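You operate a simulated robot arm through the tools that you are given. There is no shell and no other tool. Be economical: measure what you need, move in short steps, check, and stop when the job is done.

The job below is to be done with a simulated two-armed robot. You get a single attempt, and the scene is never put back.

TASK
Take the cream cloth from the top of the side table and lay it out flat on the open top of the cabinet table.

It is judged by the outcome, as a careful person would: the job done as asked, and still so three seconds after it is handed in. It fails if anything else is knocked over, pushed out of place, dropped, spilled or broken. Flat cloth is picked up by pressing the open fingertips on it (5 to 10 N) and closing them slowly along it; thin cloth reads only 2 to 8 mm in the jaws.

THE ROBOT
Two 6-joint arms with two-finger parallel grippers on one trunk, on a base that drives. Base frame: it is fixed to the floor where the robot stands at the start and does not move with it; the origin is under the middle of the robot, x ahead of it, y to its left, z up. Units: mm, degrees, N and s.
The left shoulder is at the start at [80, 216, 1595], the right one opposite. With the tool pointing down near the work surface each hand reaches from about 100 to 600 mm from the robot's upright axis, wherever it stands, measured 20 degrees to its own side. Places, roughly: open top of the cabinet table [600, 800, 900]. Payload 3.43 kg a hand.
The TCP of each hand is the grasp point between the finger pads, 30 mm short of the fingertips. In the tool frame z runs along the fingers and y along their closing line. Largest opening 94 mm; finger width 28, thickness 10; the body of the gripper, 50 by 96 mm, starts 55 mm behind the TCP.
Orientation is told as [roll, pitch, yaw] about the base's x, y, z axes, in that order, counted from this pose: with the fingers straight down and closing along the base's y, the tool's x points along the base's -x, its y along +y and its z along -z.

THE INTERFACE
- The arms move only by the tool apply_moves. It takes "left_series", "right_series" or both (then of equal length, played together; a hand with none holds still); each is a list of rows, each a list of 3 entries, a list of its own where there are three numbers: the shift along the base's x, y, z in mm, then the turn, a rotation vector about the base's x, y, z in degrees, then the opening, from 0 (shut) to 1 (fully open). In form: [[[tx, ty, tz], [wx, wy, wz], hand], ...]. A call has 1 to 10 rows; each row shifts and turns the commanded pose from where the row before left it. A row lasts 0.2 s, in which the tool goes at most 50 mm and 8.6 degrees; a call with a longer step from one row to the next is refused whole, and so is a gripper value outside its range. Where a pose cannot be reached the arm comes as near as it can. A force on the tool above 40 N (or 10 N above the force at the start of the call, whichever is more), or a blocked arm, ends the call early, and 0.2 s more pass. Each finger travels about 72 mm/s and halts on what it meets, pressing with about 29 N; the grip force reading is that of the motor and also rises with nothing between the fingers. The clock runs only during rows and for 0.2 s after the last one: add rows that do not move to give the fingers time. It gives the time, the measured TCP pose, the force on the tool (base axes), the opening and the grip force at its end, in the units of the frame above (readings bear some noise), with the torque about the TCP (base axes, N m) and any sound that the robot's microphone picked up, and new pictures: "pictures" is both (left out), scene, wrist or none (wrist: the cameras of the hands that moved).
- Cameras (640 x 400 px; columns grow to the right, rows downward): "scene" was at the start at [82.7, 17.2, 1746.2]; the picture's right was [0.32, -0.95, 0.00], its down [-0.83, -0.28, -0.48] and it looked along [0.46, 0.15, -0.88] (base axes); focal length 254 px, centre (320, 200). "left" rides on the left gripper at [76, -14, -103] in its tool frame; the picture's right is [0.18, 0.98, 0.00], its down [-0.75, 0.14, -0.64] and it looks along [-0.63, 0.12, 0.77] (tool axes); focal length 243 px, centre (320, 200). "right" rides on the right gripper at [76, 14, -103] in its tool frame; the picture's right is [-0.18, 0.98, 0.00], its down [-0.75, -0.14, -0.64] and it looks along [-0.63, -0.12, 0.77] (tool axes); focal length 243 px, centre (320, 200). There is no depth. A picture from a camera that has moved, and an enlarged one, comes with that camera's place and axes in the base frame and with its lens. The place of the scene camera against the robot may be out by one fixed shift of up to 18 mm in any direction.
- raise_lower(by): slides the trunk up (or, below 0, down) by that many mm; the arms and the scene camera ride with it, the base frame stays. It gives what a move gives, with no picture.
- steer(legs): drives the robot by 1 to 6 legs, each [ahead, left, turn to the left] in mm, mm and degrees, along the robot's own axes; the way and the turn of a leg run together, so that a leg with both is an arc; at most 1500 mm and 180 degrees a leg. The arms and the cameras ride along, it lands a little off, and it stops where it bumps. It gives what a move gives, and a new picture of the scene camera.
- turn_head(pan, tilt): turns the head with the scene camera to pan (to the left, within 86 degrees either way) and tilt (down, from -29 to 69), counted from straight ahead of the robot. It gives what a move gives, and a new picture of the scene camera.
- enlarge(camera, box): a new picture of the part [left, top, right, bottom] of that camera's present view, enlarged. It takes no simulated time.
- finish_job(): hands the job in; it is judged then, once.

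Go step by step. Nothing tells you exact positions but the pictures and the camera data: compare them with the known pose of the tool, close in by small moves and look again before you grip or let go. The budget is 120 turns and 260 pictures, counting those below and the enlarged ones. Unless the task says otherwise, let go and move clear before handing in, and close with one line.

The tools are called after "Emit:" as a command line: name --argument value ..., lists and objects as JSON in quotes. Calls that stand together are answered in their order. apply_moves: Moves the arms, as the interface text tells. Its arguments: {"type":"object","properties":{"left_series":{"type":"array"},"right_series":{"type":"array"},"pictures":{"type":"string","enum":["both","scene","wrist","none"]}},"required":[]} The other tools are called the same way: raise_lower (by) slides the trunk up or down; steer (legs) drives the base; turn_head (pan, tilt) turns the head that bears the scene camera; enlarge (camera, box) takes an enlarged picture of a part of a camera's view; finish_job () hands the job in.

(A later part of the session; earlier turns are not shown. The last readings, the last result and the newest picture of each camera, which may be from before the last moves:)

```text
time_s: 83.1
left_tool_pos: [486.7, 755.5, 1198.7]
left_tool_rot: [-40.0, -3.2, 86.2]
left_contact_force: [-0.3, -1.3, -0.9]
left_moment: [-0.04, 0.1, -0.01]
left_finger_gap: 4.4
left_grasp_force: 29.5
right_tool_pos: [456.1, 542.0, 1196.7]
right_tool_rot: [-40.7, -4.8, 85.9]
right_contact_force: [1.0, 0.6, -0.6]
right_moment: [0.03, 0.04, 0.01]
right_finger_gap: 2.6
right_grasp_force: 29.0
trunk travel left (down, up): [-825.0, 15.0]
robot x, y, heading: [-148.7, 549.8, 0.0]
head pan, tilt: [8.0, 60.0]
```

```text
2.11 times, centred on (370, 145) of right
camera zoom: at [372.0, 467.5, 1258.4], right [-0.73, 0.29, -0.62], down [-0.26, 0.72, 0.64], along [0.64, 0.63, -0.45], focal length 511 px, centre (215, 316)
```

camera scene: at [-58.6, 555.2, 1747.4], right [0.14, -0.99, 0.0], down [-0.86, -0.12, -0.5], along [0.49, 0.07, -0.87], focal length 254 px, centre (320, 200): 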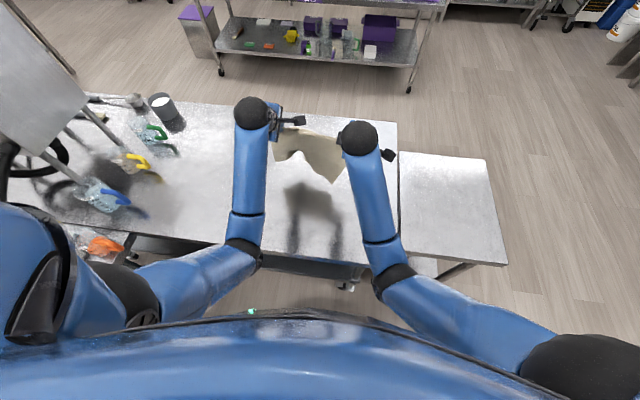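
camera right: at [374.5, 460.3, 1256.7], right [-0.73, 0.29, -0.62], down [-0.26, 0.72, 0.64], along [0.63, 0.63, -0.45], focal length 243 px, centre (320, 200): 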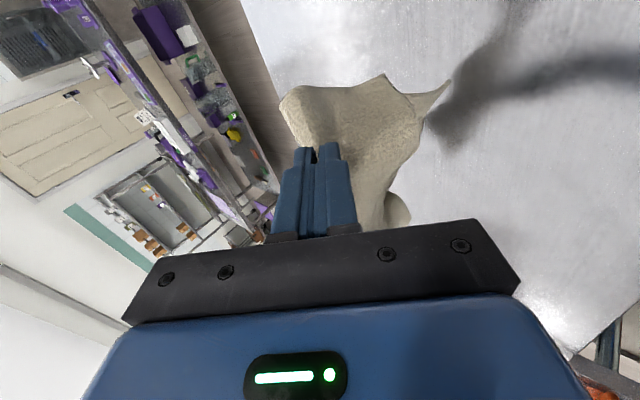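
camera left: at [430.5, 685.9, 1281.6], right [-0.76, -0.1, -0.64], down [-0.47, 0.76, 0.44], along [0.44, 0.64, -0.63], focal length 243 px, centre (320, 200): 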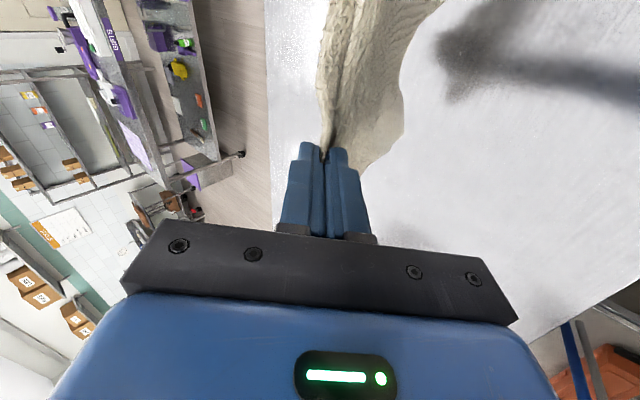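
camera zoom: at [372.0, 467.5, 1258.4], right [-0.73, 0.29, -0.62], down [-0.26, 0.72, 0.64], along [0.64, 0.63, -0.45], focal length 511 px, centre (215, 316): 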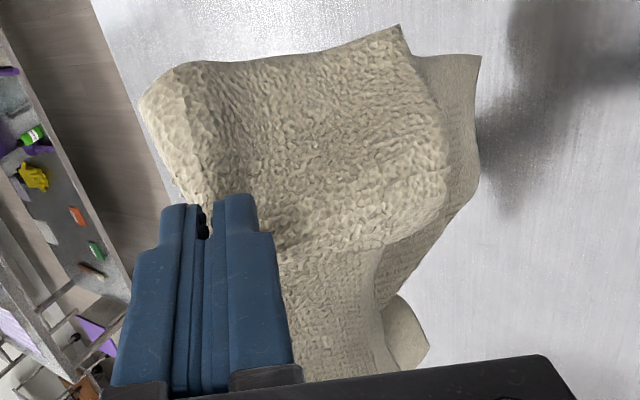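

The flap's edge is now straight and unfolded in front, with the long part hanging behind it. I lay it down on the 45° line again, to finish with the hands at the near table edge.

Emit:
apply_moves --left_series '[[[-5, 0, -21], [0, 0, 0], 0], [[-5, 0, -21], [0, 0, 0], 0], [[-5, 0, -21], [0, 0, 0], 0], [[-5, 0, -21], [0, 0, 0], 0], [[-8, 0, -18], [0, 0, 0], 0], [[-8, 0, -18], [0, 0, 0], 0], [[-17, 0, -17], [0, 0, 0], 0], [[-17, 0, -17], [0, 0, 0], 0], [[-17, 0, -17], [0, 0, 0], 0], [[0, 0, 0], [0, 0, 0], 0]]' --right_series '[[[-1, 0, -21], [0, 0, 0], 0], [[-1, 0, -21], [0, 0, 0], 0], [[-1, 0, -21], [0, 0, 0], 0], [[-1, 0, -21], [0, 0, 0], 0], [[-18, 0, -18], [0, 0, 0], 0], [[-18, 0, -18], [0, 0, 0], 0], [[-18, 0, -18], [0, 0, 0], 0], [[-18, 0, -18], [0, 0, 0], 0], [[-18, 0, -18], [0, 0, 0], 0], [[0, 0, 0], [0, 0, 0], 0]]'

Emit:
enlarge --camera "scene" --box '[220, 140, 390, 280]'

```text
time_s: 85.3
left_tool_pos: [400.4, 755.3, 1027.4]
left_tool_rot: [-39.9, -3.1, 86.3]
left_contact_force: [-0.5, -1.8, 0.0]
left_moment: [-0.05, 0.1, -0.07]
left_finger_gap: 4.1
left_grasp_force: 29.0
right_tool_pos: [361.1, 541.9, 1023.6]
right_tool_rot: [-40.7, -4.8, 85.9]
right_contact_force: [-0.1, 2.2, 0.0]
right_moment: [0.04, -0.01, 0.0]
right_finger_gap: 2.5
right_grasp_force: 29.3
trunk travel left (down, up): [-825.0, 15.0]
robot x, y, heading: [-145.8, 548.2, 0.1]
head pan, tilt: [8.0, 60.0]
camera scene: at [-61.1, 555.2, 1747.5], right [0.14, -0.99, 0.0], down [-0.86, -0.12, -0.5], along [0.49, 0.07, -0.87], focal length 254 px, centre (320, 200)
camera right: at [278.0, 466.7, 1084.4], right [-0.73, 0.29, -0.62], down [-0.26, 0.72, 0.64], along [0.64, 0.63, -0.45], focal length 243 px, centre (320, 200)
camera left: at [341.1, 678.9, 1109.6], right [-0.76, -0.1, -0.64], down [-0.47, 0.76, 0.44], along [0.44, 0.64, -0.63], focal length 243 px, centre (320, 200)
```

scene: 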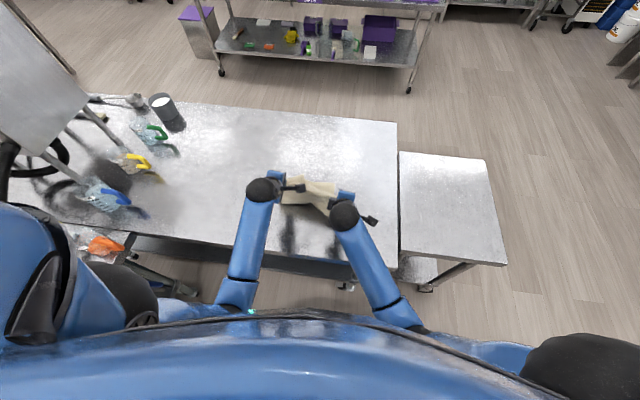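
right: 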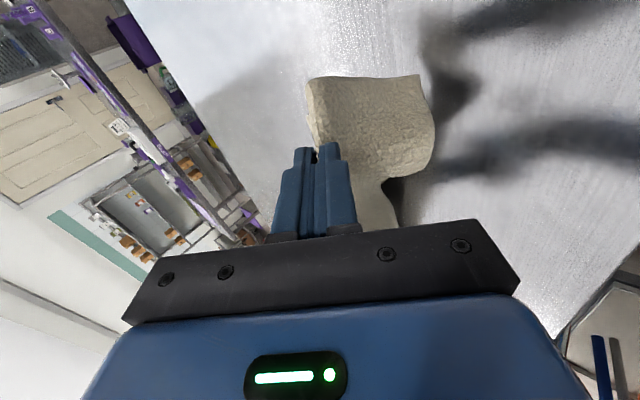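
left: 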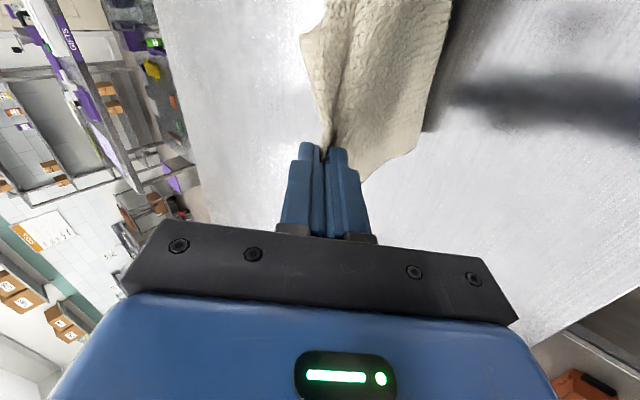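

```text
2.86 times, centred on (305, 210) of scene
camera zoom: at [-61.1, 555.2, 1747.5], right [0.14, -0.99, 0.0], down [-0.86, -0.12, -0.5], along [0.49, 0.07, -0.87], focal length 726 px, centre (363, 171)
```

zoom: 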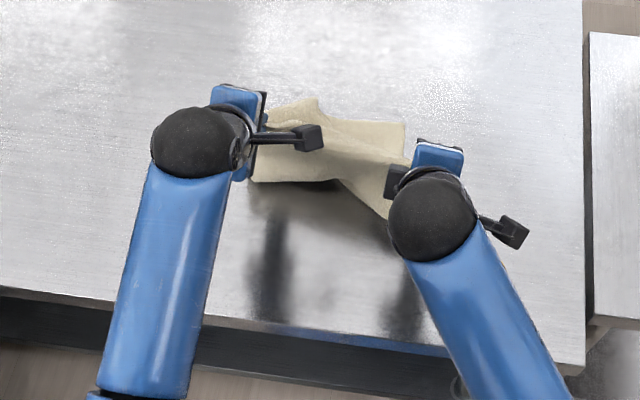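

The far part is again touching down ahead of the hands. I continue the descent, turning the fingers vertical.

Emit:
apply_moves --left_series '[[[-14, 0, -12], [0, 0, 0], 0], [[-14, 0, -12], [0, 0, 0], 0], [[-14, 0, -12], [0, 8, 0], 0], [[-14, 0, -12], [0, 8, 0], 0], [[-14, 0, -12], [0, 8, 0], 0], [[-14, 0, -12], [0, 8, 0], 0], [[-14, 0, -12], [0, 8, 0], 0], [[-14, 0, -10], [0, 0, 0], 0], [[0, 0, 0], [0, 0, 0], 0]]' --right_series '[[[-14, 0, -12], [0, 0, 0], 0], [[-14, 0, -12], [0, 0, 0], 0], [[-14, 0, -12], [0, 8, 0], 0], [[-14, 0, -12], [0, 8, 0], 0], [[-14, 0, -12], [0, 8, 0], 0], [[-14, 0, -12], [0, 8, 0], 0], [[-14, 0, -12], [0, 8, 0], 0], [[-14, 0, -10], [0, 0, 0], 0], [[0, 0, 0], [0, 0, 0], 0]]'

Emit:
enlarge --camera "scene" --box '[220, 160, 390, 300]'

```text
time_s: 87.3
left_tool_pos: [288.1, 754.4, 934.7]
left_tool_rot: [-0.1, 0.1, 85.1]
left_contact_force: [-1.0, -0.9, -0.4]
left_moment: [-0.04, -0.14, 0.04]
left_finger_gap: 4.0
left_grasp_force: 28.4
right_tool_pos: [247.1, 543.6, 930.1]
right_tool_rot: [-0.9, -1.1, 83.8]
right_contact_force: [0.2, 0.9, -0.5]
right_moment: [0.0, -0.06, 0.02]
right_finger_gap: 2.7
right_grasp_force: 29.0
trunk travel left (down, up): [-825.0, 15.0]
robot x, y, heading: [-146.9, 548.7, 0.2]
head pan, tilt: [8.0, 60.0]
camera scene: at [-63.4, 554.9, 1747.7], right [0.14, -0.99, 0.0], down [-0.86, -0.12, -0.5], along [0.5, 0.07, -0.87], focal length 254 px, centre (320, 200)
camera right: at [222.3, 467.0, 1029.6], right [-0.96, 0.29, -0.01], down [0.21, 0.72, 0.66], along [0.2, 0.63, -0.75], focal length 243 px, centre (320, 200)
camera left: at [296.3, 677.9, 1036.9], right [-1.0, -0.1, 0.0], down [-0.08, 0.76, 0.64], along [-0.06, 0.64, -0.77], focal length 243 px, centre (320, 200)
```

scene: 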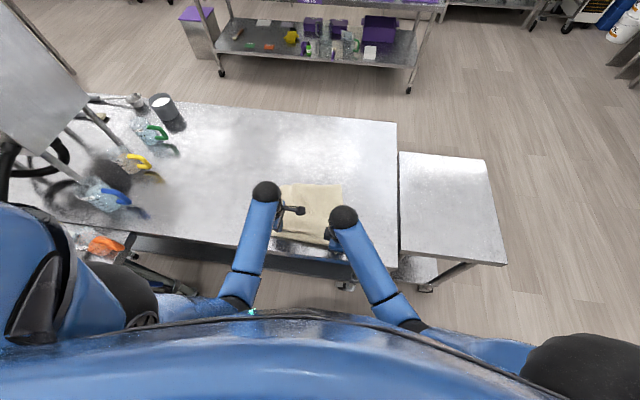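
right: 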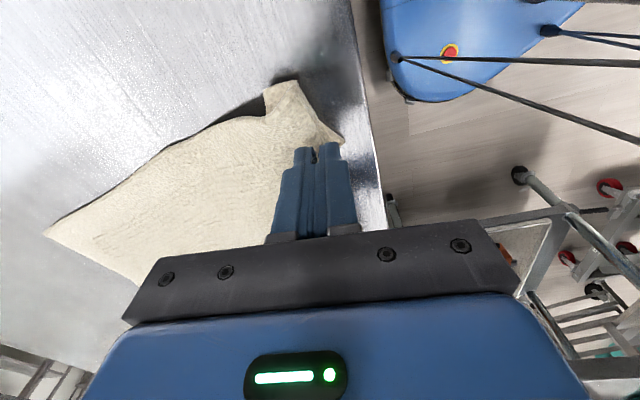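
left: 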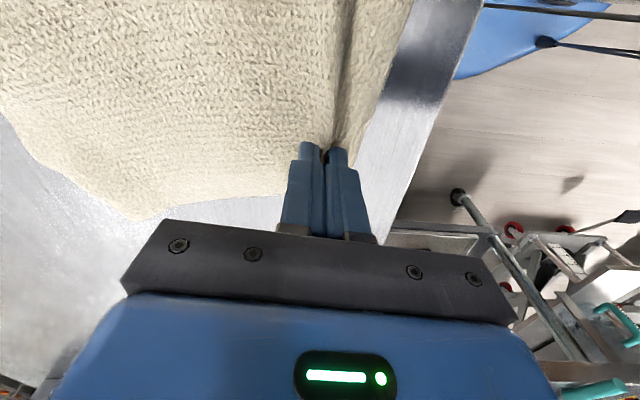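

```text
2.86 times, centred on (305, 230) of scene
camera zoom: at [-63.4, 554.9, 1747.7], right [0.14, -0.99, 0.0], down [-0.86, -0.12, -0.5], along [0.5, 0.07, -0.87], focal length 726 px, centre (363, 114)
```

zoom: 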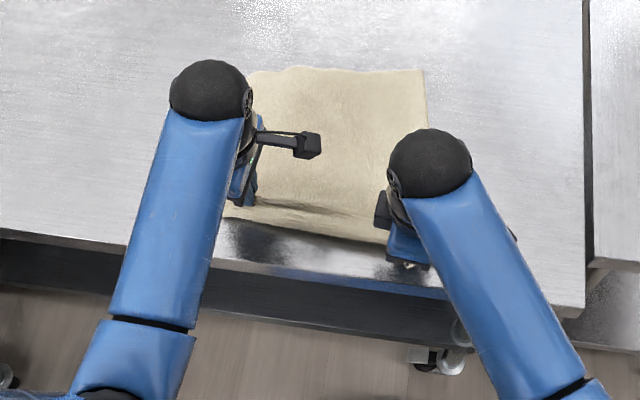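

The body lies flat again but the flap has tucked under once more. Better: release here, then pick the cloth up by its far edge, gripping right at the edge so almost no flap remains; lifted that way the tucked hem will hang open, and I can lay it as I did the first time.

Emit:
apply_moves --left_series '[[[0, 0, -6], [0, 0, 0], 0], [[0, 0, -4], [0, 0, 0], 0], [[0, 0, 0], [0, 0, 0], 0.1], [[0, 0, 0], [0, 0, 0], 0.25], [[0, 0, 0], [0, 0, 0], 0.4], [[0, 0, 0], [0, 0, 0], 0.45], [[0, 0, 20], [0, 0, 0], 0.45], [[0, 0, 30], [0, 0, 0], 0.45], [[0, 10, 15], [0, 0, 0], 0.45], [[0, 0, 0], [0, 0, 0], 0.45]]' --right_series '[[[0, 0, -4], [0, 0, 0], 0], [[0, 0, -3], [0, 0, 0], 0], [[0, 0, 0], [0, 0, 0], 0.1], [[0, 0, 0], [0, 0, 0], 0.25], [[0, 0, 0], [0, 0, 0], 0.4], [[0, 0, 0], [0, 0, 0], 0.45], [[0, 0, 20], [0, 0, 0], 0.45], [[10, 0, 30], [0, 0, 0], 0.45], [[10, -10, 10], [0, 0, 0], 0.45], [[0, 0, 0], [0, 0, 0], 0.45]]' --pictures "scene"

Emit:
steer --legs '[[90, 0, 0]]'

Emit:
enlarge --camera "scene" --box '[220, 140, 390, 290]'

```text
time_s: 89.5
left_tool_pos: [286.4, 762.4, 988.5]
left_tool_rot: [0.0, 0.0, 85.1]
left_contact_force: [0.1, -0.6, 0.1]
left_moment: [-0.01, 0.0, 0.02]
left_finger_gap: 42.5
left_grasp_force: 0.0
right_tool_pos: [270.2, 533.1, 983.4]
right_tool_rot: [-0.8, -1.1, 83.7]
right_contact_force: [-0.4, -0.1, 0.3]
right_moment: [0.0, -0.01, 0.03]
right_finger_gap: 42.1
right_grasp_force: 0.0
trunk travel left (down, up): [-825.0, 15.0]
robot x, y, heading: [-148.4, 547.6, 0.1]
head pan, tilt: [8.0, 60.0]
camera scene: at [-61.8, 554.9, 1747.6], right [0.14, -0.99, 0.0], down [-0.86, -0.12, -0.5], along [0.49, 0.07, -0.87], focal length 254 px, centre (320, 200)
```

scene: 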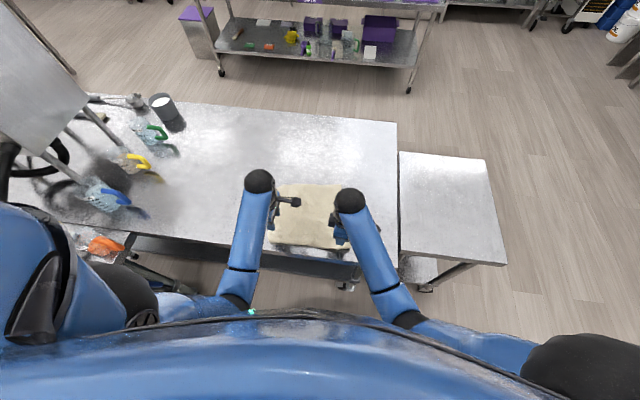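

```text
time_s: 90.6
left_tool_pos: [368.7, 766.3, 990.3]
left_tool_rot: [-0.4, 0.0, 85.2]
left_contact_force: [-1.0, -0.7, -0.3]
left_moment: [0.04, -0.04, 0.02]
left_finger_gap: 42.1
left_grasp_force: 0.1
right_tool_pos: [352.6, 536.0, 987.0]
right_tool_rot: [-1.3, -1.1, 84.0]
right_contact_force: [-0.1, 0.1, 0.5]
right_moment: [-0.05, -0.04, -0.04]
right_finger_gap: 42.2
right_grasp_force: 0.1
trunk travel left (down, up): [-825.0, 15.0]
robot x, y, heading: [-56.7, 546.7, -0.1]
head pan, tilt: [8.0, 60.0]
camera scene: at [15.2, 555.6, 1748.5], right [0.14, -0.99, 0.0], down [-0.85, -0.12, -0.51], along [0.5, 0.07, -0.86], focal length 254 px, centre (320, 200)
```

scene: 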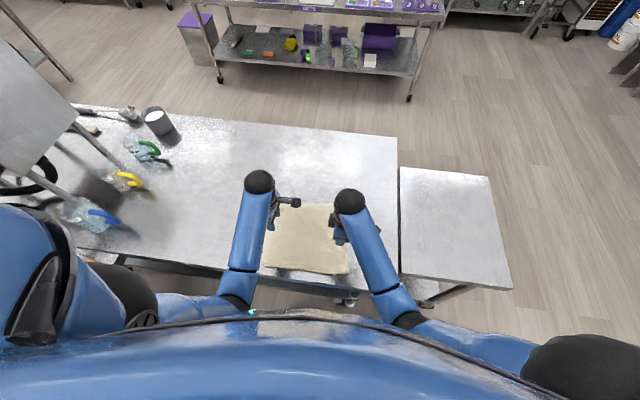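

```text
2.67 times, centred on (305, 215) of scene
camera zoom: at [15.2, 555.6, 1748.5], right [0.14, -0.99, 0.0], down [-0.85, -0.12, -0.51], along [0.5, 0.07, -0.86], focal length 678 px, centre (360, 160)
```

zoom: 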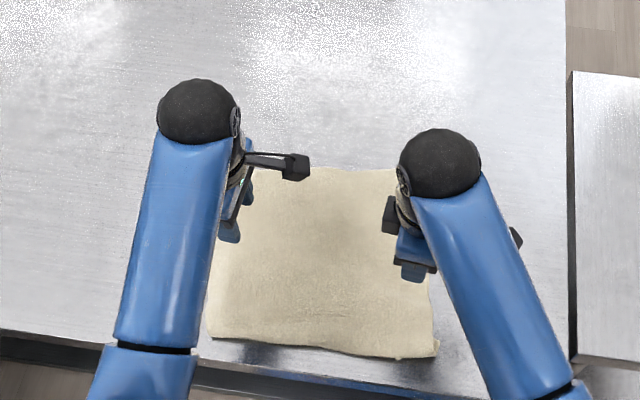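

The cloth is on the table with the far edge at about x 480–500. I move the hands over the far corners and look with the wrist cameras.

Emit:
apply_moves --left_series '[[[21, -2, 0], [0, 0, 0], 0.45], [[21, -2, 0], [0, 0, 0], 0.45], [[21, -2, 0], [0, 0, 0], 0.45], [[21, -2, 0], [0, 0, 0], 0.45], [[0, 0, 0], [0, 0, 0], 0.45]]' --right_series '[[[30, 6, 0], [0.3, 0.3, 0.3], 0.45], [[30, 6, 0], [0.3, 0.3, 0.3], 0.45], [[30, 6, 0], [0.3, 0.3, 0.3], 0.45], [[30, 6, 0], [0.3, 0.3, 0.3], 0.45], [[0, 0, 0], [0, 0, 0], 0.45]]'

```text
time_s: 91.8
left_tool_pos: [460.0, 758.5, 988.7]
left_tool_rot: [0.0, 0.0, 85.2]
left_contact_force: [-0.6, 0.6, 0.1]
left_moment: [-0.02, -0.02, -0.01]
left_finger_gap: 42.2
left_grasp_force: 0.0
right_tool_pos: [479.0, 561.6, 986.7]
right_tool_rot: [0.5, -2.2, 85.1]
right_contact_force: [-0.4, -0.1, 1.5]
right_moment: [-0.02, -0.01, 0.02]
right_finger_gap: 42.4
right_grasp_force: 0.2
trunk travel left (down, up): [-825.0, 15.0]
robot x, y, heading: [-57.4, 548.2, 0.6]
head pan, tilt: [8.0, 60.0]
camera scene: at [27.3, 555.8, 1747.6], right [0.14, -0.99, 0.0], down [-0.86, -0.12, -0.5], along [0.49, 0.07, -0.87], focal length 254 px, centre (320, 200)
camera right: at [459.2, 483.8, 1086.2], right [-0.96, 0.27, 0.02], down [0.21, 0.71, 0.67], along [0.17, 0.65, -0.74], focal length 243 px, centre (320, 200)
camera left: at [468.4, 680.3, 1091.1], right [-0.99, -0.1, 0.0], down [-0.08, 0.76, 0.64], along [-0.07, 0.64, -0.77], focal length 243 px, centre (320, 200)
```

scene: 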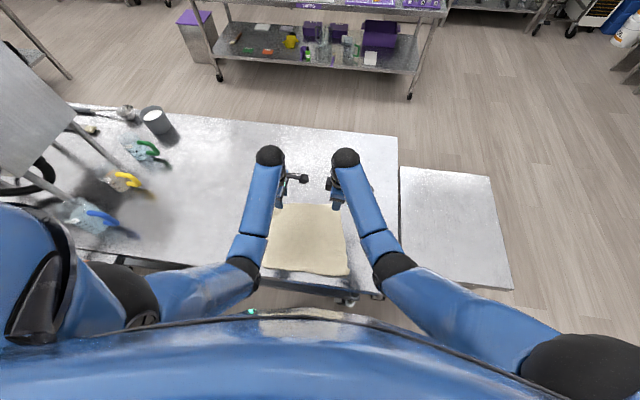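
right: 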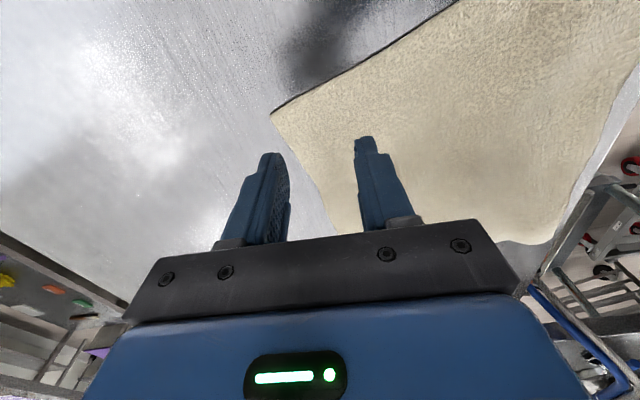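
left: 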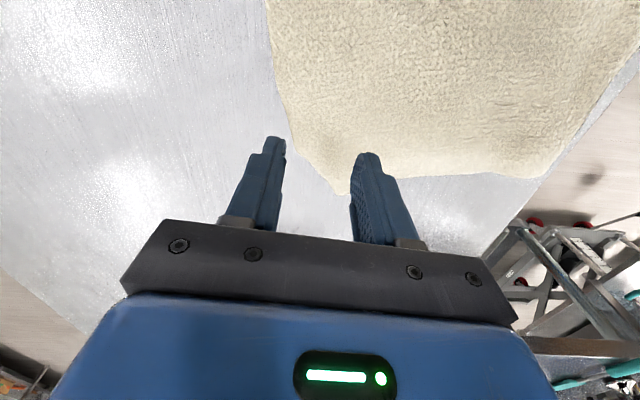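

The far edge runs from (518, 555) to about (488, 745), with the far-left corner folded under diagonally. I'll grip right at the edge: left at (462, 745), right at (488, 582).

Emit:
apply_moves --left_series '[[[1, -7, -20], [0, 0, 0], 0.45], [[1, -7, -20], [0, 0, 0], 0.45], [[0, 0, -20], [0, 0, 0], 0.45], [[0, 0, -8], [0, 0, 0], 0.45], [[0, 0, 0], [0, 0, 0], 0.45]]' --right_series '[[[5, 10, -20], [0, 0.6, 0], 0.45], [[4, 10, -20], [0, 0.6, 0], 0.45], [[0, 0, -20], [0, 0.6, 0], 0.45], [[0, 0, -6], [0, 0, 0], 0.45], [[0, 0, 0], [0, 0, 0], 0.45]]' --pictures "wrist"

```text
time_s: 93.0
left_tool_pos: [463.9, 744.1, 919.7]
left_tool_rot: [0.1, 0.0, 85.1]
left_contact_force: [0.0, -0.7, 0.1]
left_moment: [0.04, 0.02, -0.02]
left_finger_gap: 42.3
left_grasp_force: 0.0
right_tool_pos: [488.5, 580.6, 916.4]
right_tool_rot: [2.3, -2.0, 85.0]
right_contact_force: [0.0, 0.7, 0.9]
right_moment: [0.0, -0.01, -0.02]
right_finger_gap: 42.3
right_grasp_force: 0.0
trunk travel left (down, up): [-825.0, 15.0]
robot x, y, heading: [-61.2, 550.5, 0.1]
head pan, tilt: [8.0, 60.0]
camera right: at [471.0, 502.5, 1016.2], right [-0.96, 0.27, 0.05], down [0.23, 0.71, 0.66], along [0.14, 0.65, -0.75], focal length 243 px, centre (320, 200)
camera left: at [473.6, 667.1, 1022.6], right [-0.99, -0.1, 0.0], down [-0.08, 0.76, 0.64], along [-0.07, 0.64, -0.77], focal length 243 px, centre (320, 200)
```

right: 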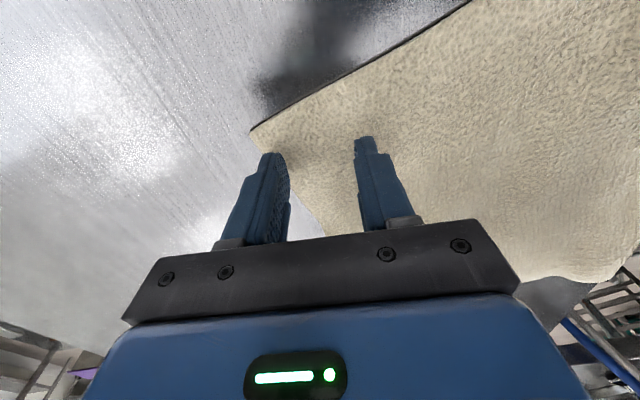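
left: 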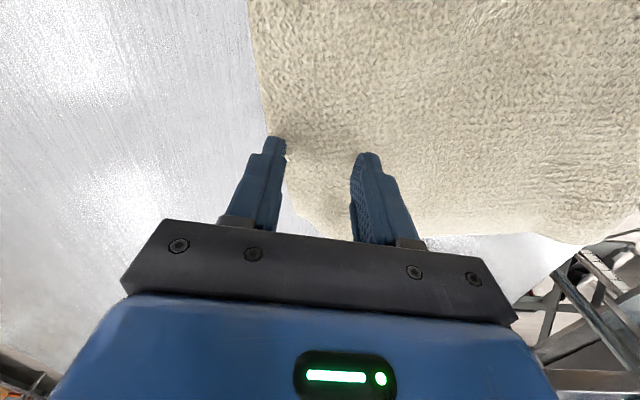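

Emit:
apply_moves --left_series '[[[0, 0, -2], [0, 0, 0], 0.45], [[0, 0, -2], [0, 0, 0], 0.45], [[0, 0, -1.5], [0, 0, 0], 0.45], [[0, 0, 0], [0, 0, 0], 0.45]]' --right_series '[[[-1, 0, -1], [0, -2, 0], 0.45], [[-1, 0, -1], [0, 0, 0], 0.45], [[0, 0, -1], [0, 0, 0], 0.45], [[0, 0, 0], [0, 0, 0], 0.45]]' --pictures "none"

```text
time_s: 94.0
left_tool_pos: [462.5, 744.8, 914.1]
left_tool_rot: [0.0, 0.0, 85.3]
left_contact_force: [-0.1, 0.1, 2.0]
left_moment: [0.03, -0.01, 0.0]
left_finger_gap: 42.5
left_grasp_force: 0.0
right_tool_pos: [485.7, 579.2, 914.4]
right_tool_rot: [0.4, -2.2, 85.0]
right_contact_force: [-0.8, -0.1, 3.6]
right_moment: [-0.03, -0.02, 0.0]
right_finger_gap: 42.2
right_grasp_force: 0.1
trunk travel left (down, up): [-825.0, 15.0]
robot x, y, heading: [-60.1, 546.9, 0.3]
head pan, tilt: [8.0, 60.0]
```

Emit:
apply_moves --left_series '[[[0, 0, -1], [0, 0, 0], 0.45], [[0, 0, 0], [0, 0, 0], 0.45]]' --right_series '[[[0, 0, -0.8], [0, 0, 0], 0.45], [[0, 0, 0], [0, 0, 0], 0.45]]' --pictures "none"

```text
time_s: 94.6
left_tool_pos: [462.6, 743.6, 913.7]
left_tool_rot: [-0.1, 0.0, 85.2]
left_contact_force: [1.8, -0.8, 7.4]
left_moment: [-0.02, -0.02, -0.04]
left_finger_gap: 42.2
left_grasp_force: 0.0
right_tool_pos: [487.2, 579.6, 914.0]
right_tool_rot: [0.3, -2.1, 85.1]
right_contact_force: [1.6, 0.7, 5.7]
right_moment: [0.0, -0.03, 0.0]
right_finger_gap: 42.2
right_grasp_force: 0.0
trunk travel left (down, up): [-825.0, 15.0]
robot x, y, heading: [-62.4, 548.5, 0.3]
head pan, tilt: [8.0, 60.0]
```

Pressure is right (7 and 6 N, balanced). Closing slowly.

Emit:
apply_moves --left_series '[[[0, 0, 0], [0, 0, 0], 0.4], [[0, 0, 0], [0, 0, 0], 0.35], [[0, 0, 0], [0, 0, 0], 0.3], [[0, 0, 0], [0, 0, 0], 0.25], [[0, 0, 0], [0, 0, 0], 0.2], [[0, 0, 0], [0, 0, 0], 0.15], [[0, 0, 0], [0, 0, 0], 0.1], [[0, 0, 0], [0, 0, 0], 0.05], [[0, 0, 0], [0, 0, 0], 0], [[0, 0, 0], [0, 0, 0], 0]]' --right_series '[[[0, 0, 0], [0, 0, 0], 0.4], [[0, 0, 0], [0, 0, 0], 0.35], [[0, 0, 0], [0, 0, 0], 0.3], [[0, 0, 0], [0, 0, 0], 0.25], [[0, 0, 0], [0, 0, 0], 0.2], [[0, 0, 0], [0, 0, 0], 0.15], [[0, 0, 0], [0, 0, 0], 0.1], [[0, 0, 0], [0, 0, 0], 0.05], [[0, 0, 0], [0, 0, 0], 0], [[0, 0, 0], [0, 0, 0], 0]]' --pictures "wrist"

```text
time_s: 96.8
left_tool_pos: [460.9, 743.5, 913.4]
left_tool_rot: [-0.1, 0.0, 85.2]
left_contact_force: [0.5, -1.5, 7.5]
left_moment: [0.04, 0.0, -0.02]
left_finger_gap: 4.7
left_grasp_force: 28.4
right_tool_pos: [485.7, 578.9, 915.5]
right_tool_rot: [0.3, -2.2, 85.1]
right_contact_force: [-2.0, 0.4, 7.5]
right_moment: [0.04, 0.05, -0.01]
right_finger_gap: 4.4
right_grasp_force: 28.8
trunk travel left (down, up): [-825.0, 15.0]
robot x, y, heading: [-58.4, 552.0, 0.4]
head pan, tilt: [8.0, 60.0]
camera right: at [464.4, 500.7, 1012.7], right [-0.96, 0.27, 0.01], down [0.2, 0.71, 0.67], along [0.17, 0.65, -0.74], focal length 243 px, centre (320, 200)
camera left: at [469.9, 666.7, 1016.4], right [-0.99, -0.1, 0.0], down [-0.08, 0.76, 0.64], along [-0.06, 0.64, -0.77], focal length 243 px, centre (320, 200)
```

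right: 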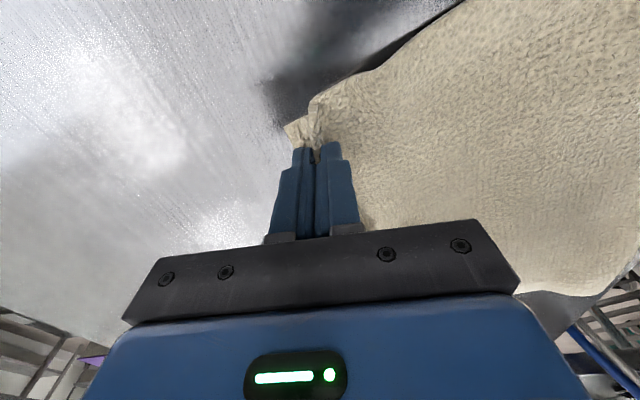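
left: 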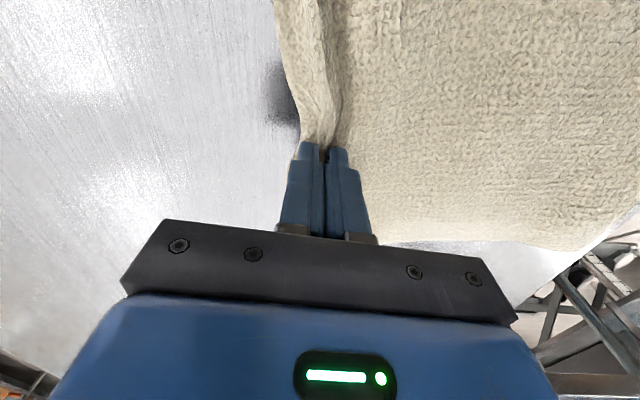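

Both hold right at the edge. I lift while moving forward and tilting the fingers, so the cloth rises off the table and the hem can fall open.

Emit:
apply_moves --left_series '[[[0, 0, 12], [0, 0, 0], 0], [[12, 0, 25], [0, -8, 0], 0], [[15, 0, 30], [0, -8, 0], 0], [[15, 0, 35], [0, -8, 0], 0], [[18, 0, 40], [0, -8, 0], 0], [[20, 0, 40], [0, -8, 0], 0], [[20, 0, 40], [0, 0, 0], 0], [[20, 0, 40], [0, 0, 0], 0], [[20, 0, 40], [0, 0, 0], 0], [[20, 0, 40], [0, 0, 0], 0]]' --right_series '[[[0, 0, 12], [0, 0, 0], 0], [[9, 0, 25], [0, -8, 0], 0], [[12, 0, 30], [0, -8, 0], 0], [[12, 0, 35], [0, -8, 0], 0], [[15, 0, 40], [0, -8, 0], 0], [[17, 0, 40], [0, -8, 0], 0], [[17, 0, 40], [0, 0, 0], 0], [[17, 0, 40], [0, 0, 0], 0], [[17, 0, 40], [0, 0, 0], 0], [[17, 0, 40], [0, 0, 0], 0]]'

Emit:
enlarge --camera "scene" --box '[220, 100, 400, 250]'

```text
time_s: 99.0
left_tool_pos: [621.9, 744.1, 1257.8]
left_tool_rot: [-39.8, -3.1, 86.3]
left_contact_force: [-0.2, -0.7, -1.3]
left_moment: [0.03, 0.05, 0.01]
left_finger_gap: 3.8
left_grasp_force: 29.4
right_tool_pos: [623.0, 580.7, 1255.9]
right_tool_rot: [-39.5, -4.8, 87.6]
right_contact_force: [0.1, 0.8, -0.5]
right_moment: [-0.01, 0.1, 0.0]
right_finger_gap: 4.4
right_grasp_force: 28.7
trunk travel left (down, up): [-825.0, 15.0]
robot x, y, heading: [-58.1, 551.0, 0.1]
head pan, tilt: [8.0, 60.0]
camera scene: at [29.5, 555.9, 1747.4], right [0.14, -0.99, 0.0], down [-0.86, -0.13, -0.5], along [0.49, 0.07, -0.87], focal length 254 px, centre (320, 200)
camera right: at [542.4, 502.2, 1317.3], right [-0.75, 0.27, -0.61], down [-0.27, 0.71, 0.65], along [0.61, 0.65, -0.46], focal length 243 px, centre (320, 200)
camera left: at [563.6, 667.0, 1341.4], right [-0.76, -0.1, -0.64], down [-0.47, 0.76, 0.44], along [0.44, 0.64, -0.63], focal length 243 px, centre (320, 200)
```

scene: 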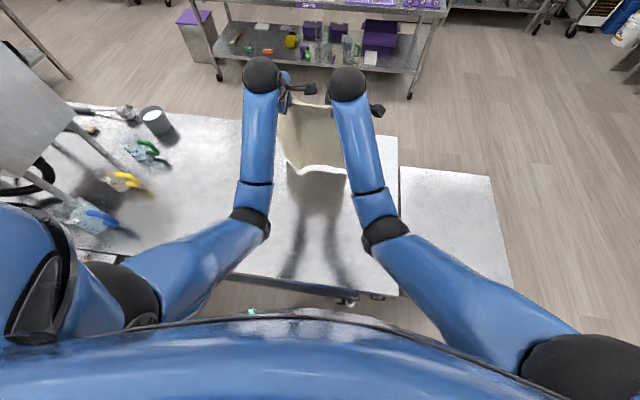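
right: 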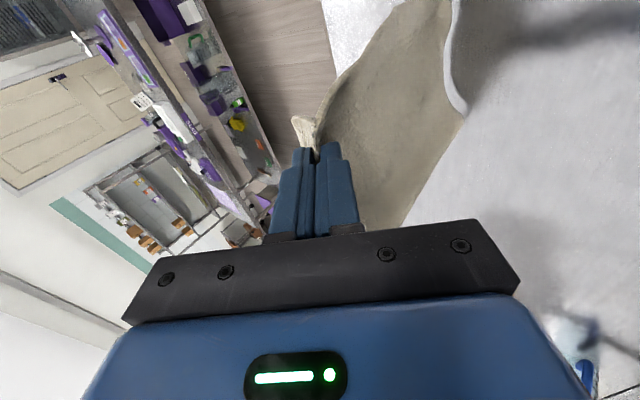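
left: 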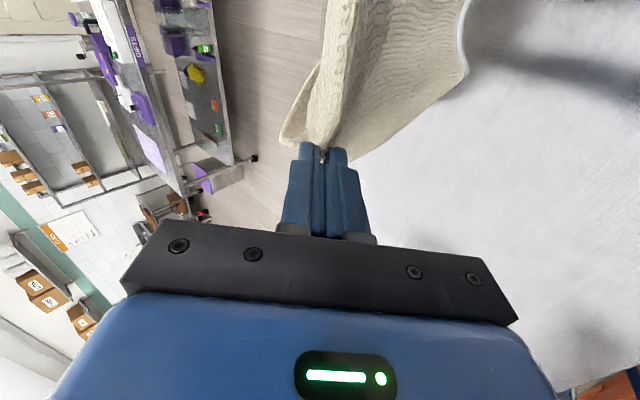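

```text
2.67 times, centred on (310, 175) of scene
camera zoom: at [29.5, 555.9, 1747.4], right [0.14, -0.99, 0.0], down [-0.86, -0.13, -0.5], along [0.49, 0.07, -0.87], focal length 678 px, centre (347, 267)
```

zoom: 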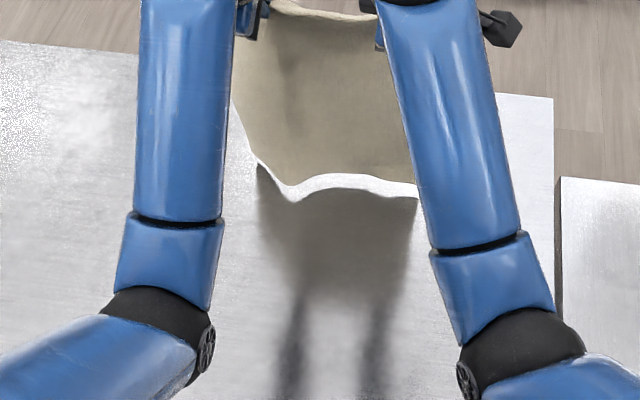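

The hem has come down open; the lower edge just touches the table. I raise a bit and move out to let it hang free.

Emit:
apply_moves --left_series '[[[0, 0, 25], [0, 0, 0], 0], [[10, 0, 25], [0, 0, 0], 0], [[20, 0, 5], [0, 0, 0], 0], [[20, 0, 0], [0, 0, 0], 0], [[20, 0, 0], [0, 0, 0], 0], [[0, 0, 0], [0, 0, 0], 0], [[0, 0, 0], [0, 0, 0], 0]]' --right_series '[[[0, 0, 25], [0, 0, 0], 0], [[10, 0, 25], [0, 0, 0], 0], [[20, 0, 5], [0, 0, 0], 0], [[20, 0, 0], [0, 0, 0], 0], [[20, 0, 0], [0, 0, 0], 0], [[0, 0, 0], [0, 0, 0], 0], [[0, 0, 0], [0, 0, 0], 0]]'

Emit:
enlarge --camera "scene" --box '[240, 60, 400, 210]'

```text
time_s: 100.6
left_tool_pos: [691.8, 743.1, 1310.3]
left_tool_rot: [-39.8, -3.0, 86.2]
left_contact_force: [0.0, 0.4, 0.1]
left_moment: [0.03, 0.06, -0.04]
left_finger_gap: 3.7
left_grasp_force: 29.2
right_tool_pos: [688.7, 580.2, 1309.6]
right_tool_rot: [-39.7, -4.8, 87.6]
right_contact_force: [0.3, 0.4, -0.2]
right_moment: [-0.02, 0.11, 0.01]
right_finger_gap: 4.3
right_grasp_force: 29.4
trunk travel left (down, up): [-825.0, 15.0]
robot x, y, heading: [-58.5, 548.7, 0.2]
head pan, tilt: [8.0, 60.0]
camera scene: at [27.9, 555.8, 1747.6], right [0.14, -0.99, 0.0], down [-0.86, -0.12, -0.5], along [0.49, 0.07, -0.87], focal length 254 px, centre (320, 200)
camera right: at [608.8, 501.8, 1372.0], right [-0.75, 0.27, -0.61], down [-0.27, 0.71, 0.65], along [0.61, 0.65, -0.46], focal length 243 px, centre (320, 200)
camera left: at [632.8, 665.7, 1393.7], right [-0.76, -0.1, -0.64], down [-0.47, 0.76, 0.44], along [0.44, 0.64, -0.63], focal length 243 px, centre (320, 200)
```

scene: 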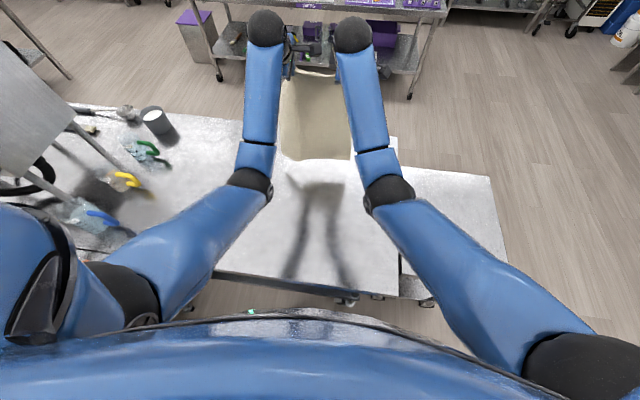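
right: 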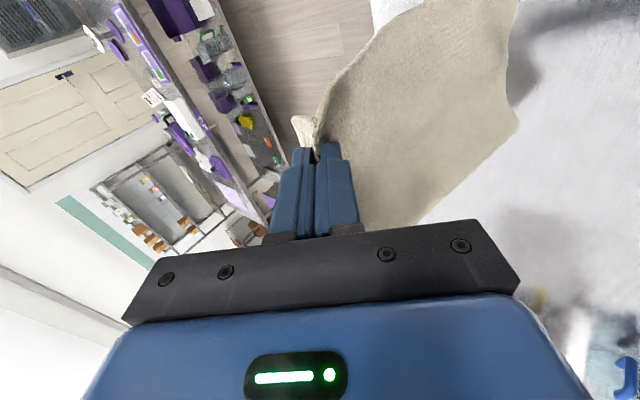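
left: 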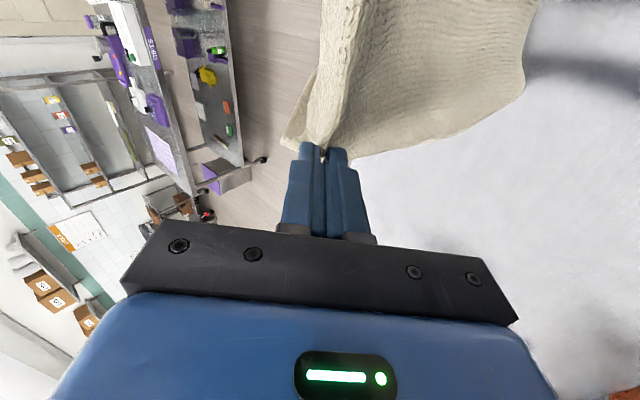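

```text
2.67 times, centred on (320, 135) of scene
camera zoom: at [27.9, 555.8, 1747.6], right [0.14, -0.99, 0.0], down [-0.86, -0.12, -0.5], along [0.49, 0.07, -0.87], focal length 678 px, centre (320, 373)
```

zoom: 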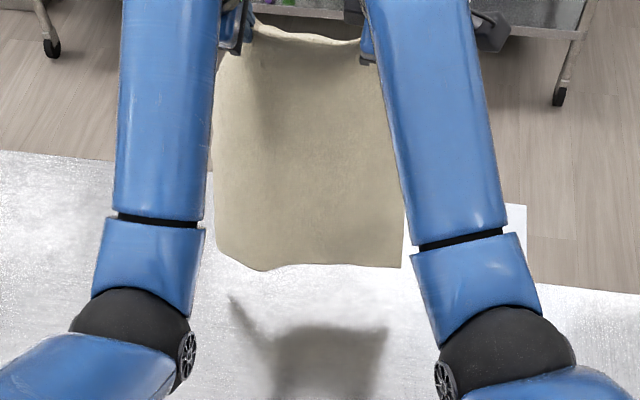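

It hangs fully open, about 380 mm long. Now I lay it again on the 45° line.

Emit:
apply_moves --left_series '[[[0, 0, -20], [0, 0, 0], 0], [[-2, 0, -22], [0, 0, 0], 0], [[-8, 0, -18], [0, 0, 0], 0], [[-15, 0, -18], [0, 0, 0], 0], [[-17, 0, -18], [0, 0, 0], 0], [[-18, 0, -18], [0, 0, 0], 0], [[-18, 0, -18], [0, 0, 0], 0], [[-18, 0, -18], [0, 0, 0], 0], [[-18, 0, -18], [0, 0, 0], 0], [[0, 0, 0], [0, 0, 0], 0]]' --right_series '[[[0, 0, -20], [0, 0, 0], 0], [[-2, 0, -22], [0, 0, 0], 0], [[-8, 0, -18], [0, 0, 0], 0], [[-15, 0, -18], [0, 0, 0], 0], [[-17, 0, -18], [0, 0, 0], 0], [[-18, 0, -18], [0, 0, 0], 0], [[-18, 0, -18], [0, 0, 0], 0], [[-18, 0, -18], [0, 0, 0], 0], [[-18, 0, -18], [0, 0, 0], 0], [[0, 0, 0], [0, 0, 0], 0]]'

Emit:
enlarge --camera "right" --box '[260, 0, 520, 180]'

```text
time_s: 102.8
left_tool_pos: [575.9, 743.5, 1140.9]
left_tool_rot: [-39.9, -2.9, 86.3]
left_contact_force: [-0.6, -0.4, 0.3]
left_moment: [0.03, 0.03, 0.01]
left_finger_gap: 3.9
left_grasp_force: 29.7
right_tool_pos: [575.3, 578.4, 1143.2]
right_tool_rot: [-39.7, -4.8, 87.6]
right_contact_force: [0.3, -0.7, -1.0]
right_moment: [-0.03, 0.1, 0.0]
right_finger_gap: 4.4
right_grasp_force: 29.0
trunk travel left (down, up): [-825.0, 15.0]
robot x, y, heading: [-55.7, 549.2, 0.4]
head pan, tilt: [8.0, 60.0]
camera scene: at [28.7, 555.9, 1747.6], right [0.14, -0.99, 0.0], down [-0.86, -0.12, -0.5], along [0.49, 0.07, -0.87], focal length 254 px, centre (320, 200)
camera right: at [494.5, 500.8, 1205.0], right [-0.75, 0.27, -0.61], down [-0.27, 0.71, 0.65], along [0.61, 0.65, -0.46], focal length 243 px, centre (320, 200)
camera left: at [517.5, 666.4, 1224.9], right [-0.76, -0.1, -0.64], down [-0.47, 0.76, 0.44], along [0.44, 0.64, -0.63], focal length 243 px, centre (320, 200)
```

scene: 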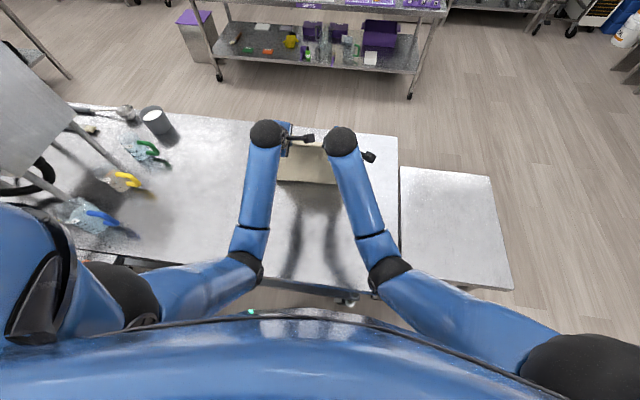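
right: 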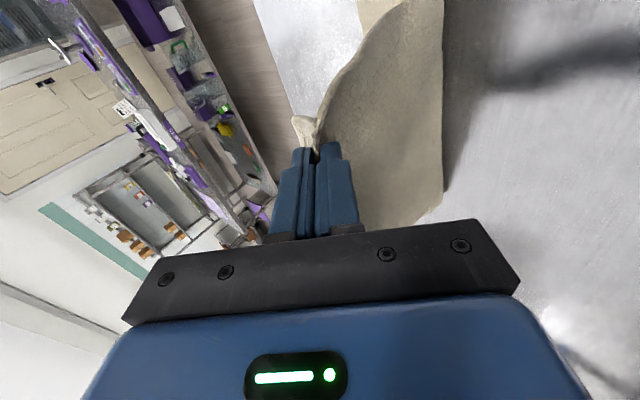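
left: 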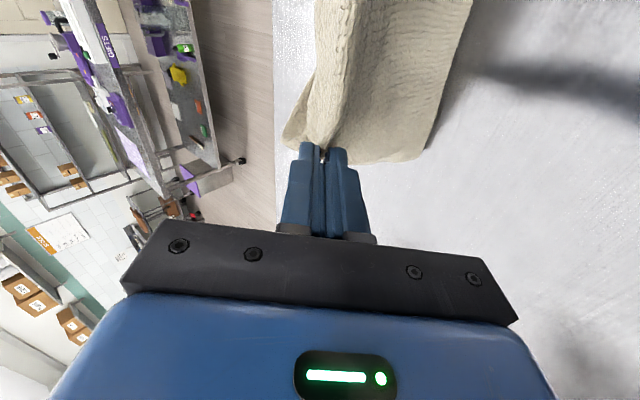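

```text
2.22 times, centred on (390, 90) of right
camera zoom: at [494.5, 500.8, 1205.0], right [-0.75, 0.27, -0.61], down [-0.27, 0.71, 0.65], along [0.61, 0.65, -0.46], focal length 539 px, centre (164, 444)
```

zoom: 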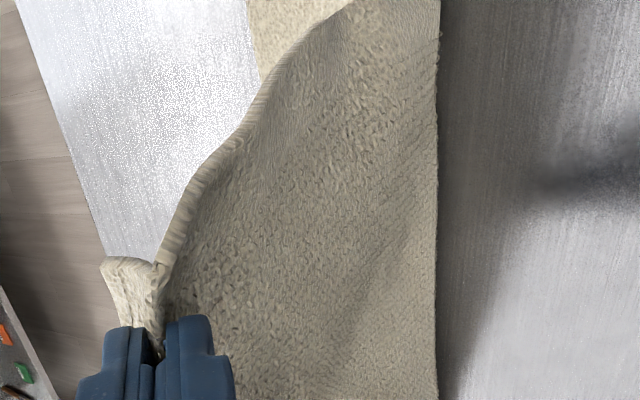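

The far part lies flat and forward, and this time the small gripped flap faces up/inward, where it can be fixed from above. I continue down, turning the fingers vertical.

Emit:
apply_moves --left_series '[[[-19, 0, -20], [0, 0, 0], 0], [[-19, 0, -20], [0, 0, 0], 0], [[-19, 0, -20], [0, 0, 0], 0], [[-19, 0, -20], [0, 0, 0], 0], [[-19, 0, -20], [0, 8, 0], 0], [[-19, 0, -20], [0, 8, 0], 0], [[-19, 0, -20], [0, 8, 0], 0], [[-19, 0, -20], [0, 8, 0], 0], [[-19, 0, -20], [0, 8, 0], 0], [[-15, 0, -12], [0, 0, 0], 0]]' --right_series '[[[-19, 0, -20], [0, 0, 0], 0], [[-19, 0, -20], [0, 0, 0], 0], [[-19, 0, -20], [0, 0, 0], 0], [[-19, 0, -20], [0, 0, 0], 0], [[-19, 0, -20], [0, 8, 0], 0], [[-19, 0, -20], [0, 8, 0], 0], [[-19, 0, -20], [0, 8, 0], 0], [[-19, 0, -20], [0, 8, 0], 0], [[-19, 0, -20], [0, 8, 0], 0], [[-15, 0, -12], [0, 0, 0], 0]]'

Emit:
enlarge --camera "scene" --box '[230, 120, 390, 270]'

```text
time_s: 105.0
left_tool_pos: [391.7, 743.7, 950.5]
left_tool_rot: [0.1, 0.0, 85.2]
left_contact_force: [0.3, 0.0, -0.2]
left_moment: [-0.03, -0.05, 0.0]
left_finger_gap: 3.7
left_grasp_force: 29.5
right_tool_pos: [388.3, 580.9, 947.7]
right_tool_rot: [0.3, -2.3, 85.1]
right_contact_force: [0.3, -0.5, 0.8]
right_moment: [-0.02, -0.09, 0.0]
right_finger_gap: 4.0
right_grasp_force: 29.1
trunk travel left (down, up): [-825.0, 15.0]
robot x, y, heading: [-61.0, 549.1, 0.3]
head pan, tilt: [8.0, 60.0]
camera scene: at [26.5, 555.6, 1747.7], right [0.14, -0.99, 0.0], down [-0.86, -0.12, -0.5], along [0.5, 0.07, -0.87], focal length 254 px, centre (320, 200)
camera right: at [367.8, 501.4, 1046.9], right [-0.96, 0.27, 0.01], down [0.21, 0.71, 0.67], along [0.17, 0.65, -0.74], focal length 243 px, centre (320, 200)
camera left: at [400.8, 667.4, 1053.3], right [-0.99, -0.1, 0.0], down [-0.08, 0.76, 0.64], along [-0.07, 0.64, -0.77], focal length 243 px, centre (320, 200)
```

scene: 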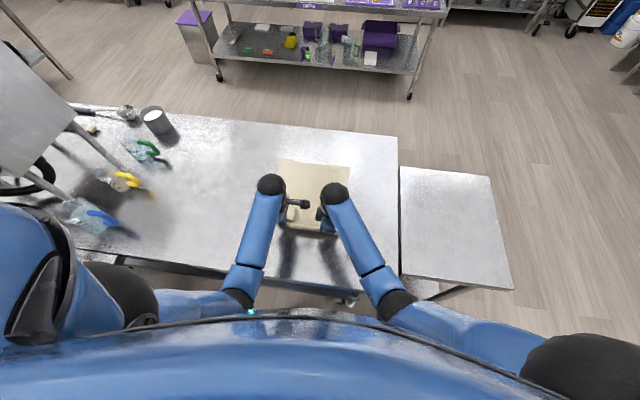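
right: 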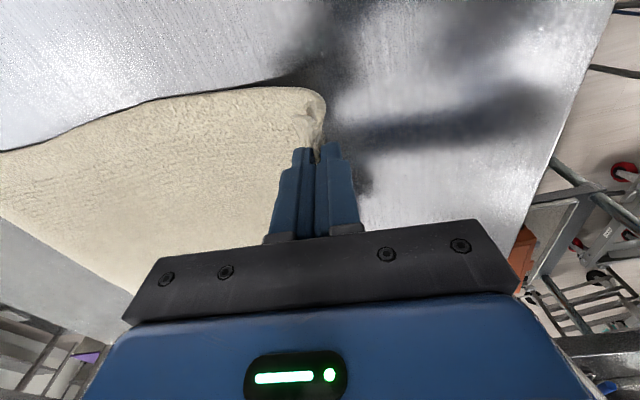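
left: 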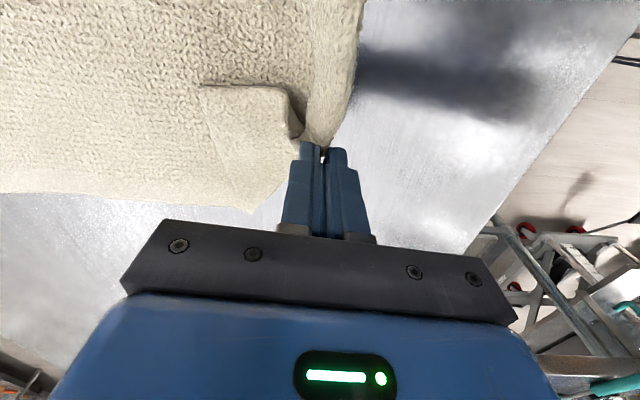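

```text
2.67 times, centred on (310, 195) of scene
camera zoom: at [26.5, 555.6, 1747.7], right [0.14, -0.99, 0.0], down [-0.86, -0.12, -0.5], along [0.5, 0.07, -0.87], focal length 678 px, centre (347, 213)
```

zoom: 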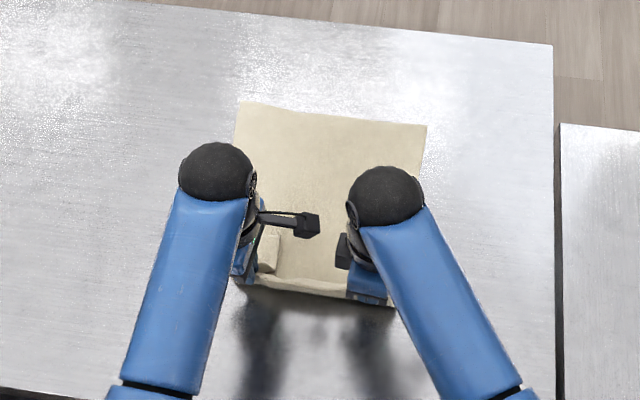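

The body lies flat; only a flap at the near-left corner (about 60–70 mm) is folded over on top, which I can turn back afterwards. I set the edge down and release.

Emit:
apply_moves --left_series '[[[-8, 0, -10], [0, 0, 0], 0], [[-8, 0, -8], [0, 0, 0], 0], [[-6, 0, -6], [0, 0, 0], 0], [[-4, 0, -2], [0, 0, 0], 0], [[0, 0, 0], [0, 0, 0], 0]]' --right_series '[[[-8, 0, -9], [0, 0, 0], 0], [[-8, 0, -7], [0, 0, 0], 0], [[-6, 0, -5], [0, 0, 0], 0], [[-4, 0, -2], [0, 0, 0], 0], [[0, 0, 0], [0, 0, 0], 0]]' --pictures "wrist"

```text
time_s: 106.2
left_tool_pos: [365.4, 745.9, 924.2]
left_tool_rot: [0.0, 0.0, 85.2]
left_contact_force: [1.2, -0.6, 0.1]
left_moment: [-0.03, -0.07, -0.05]
left_finger_gap: 3.3
left_grasp_force: 29.1
right_tool_pos: [362.2, 579.1, 926.3]
right_tool_rot: [0.2, -2.2, 85.0]
right_contact_force: [0.0, 0.7, 1.7]
right_moment: [0.01, -0.09, 0.03]
right_finger_gap: 4.2
right_grasp_force: 29.2
trunk travel left (down, up): [-825.0, 15.0]
robot x, y, heading: [-58.8, 552.0, 0.4]
head pan, tilt: [8.0, 60.0]
camera right: at [342.2, 501.7, 1024.4], right [-0.96, 0.27, 0.01], down [0.21, 0.71, 0.67], along [0.17, 0.65, -0.74], focal length 243 px, centre (320, 200)
camera left: at [375.1, 668.9, 1026.6], right [-0.99, -0.1, 0.0], down [-0.08, 0.76, 0.64], along [-0.07, 0.64, -0.77], focal length 243 px, centre (320, 200)
```

right: 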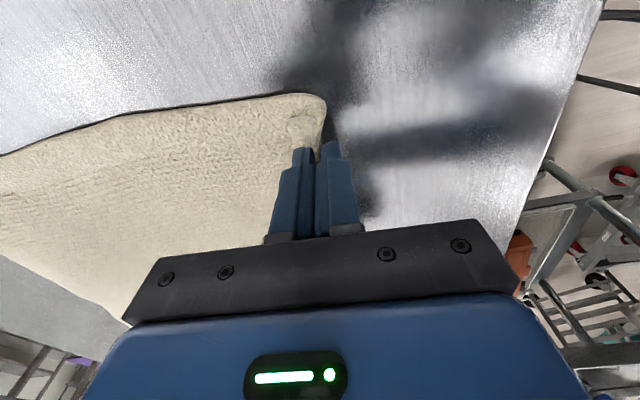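
left: 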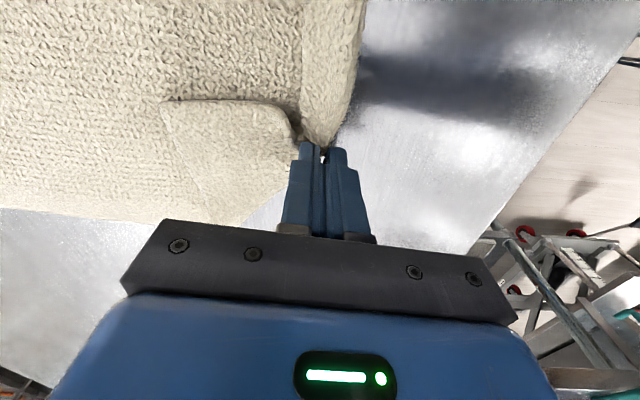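

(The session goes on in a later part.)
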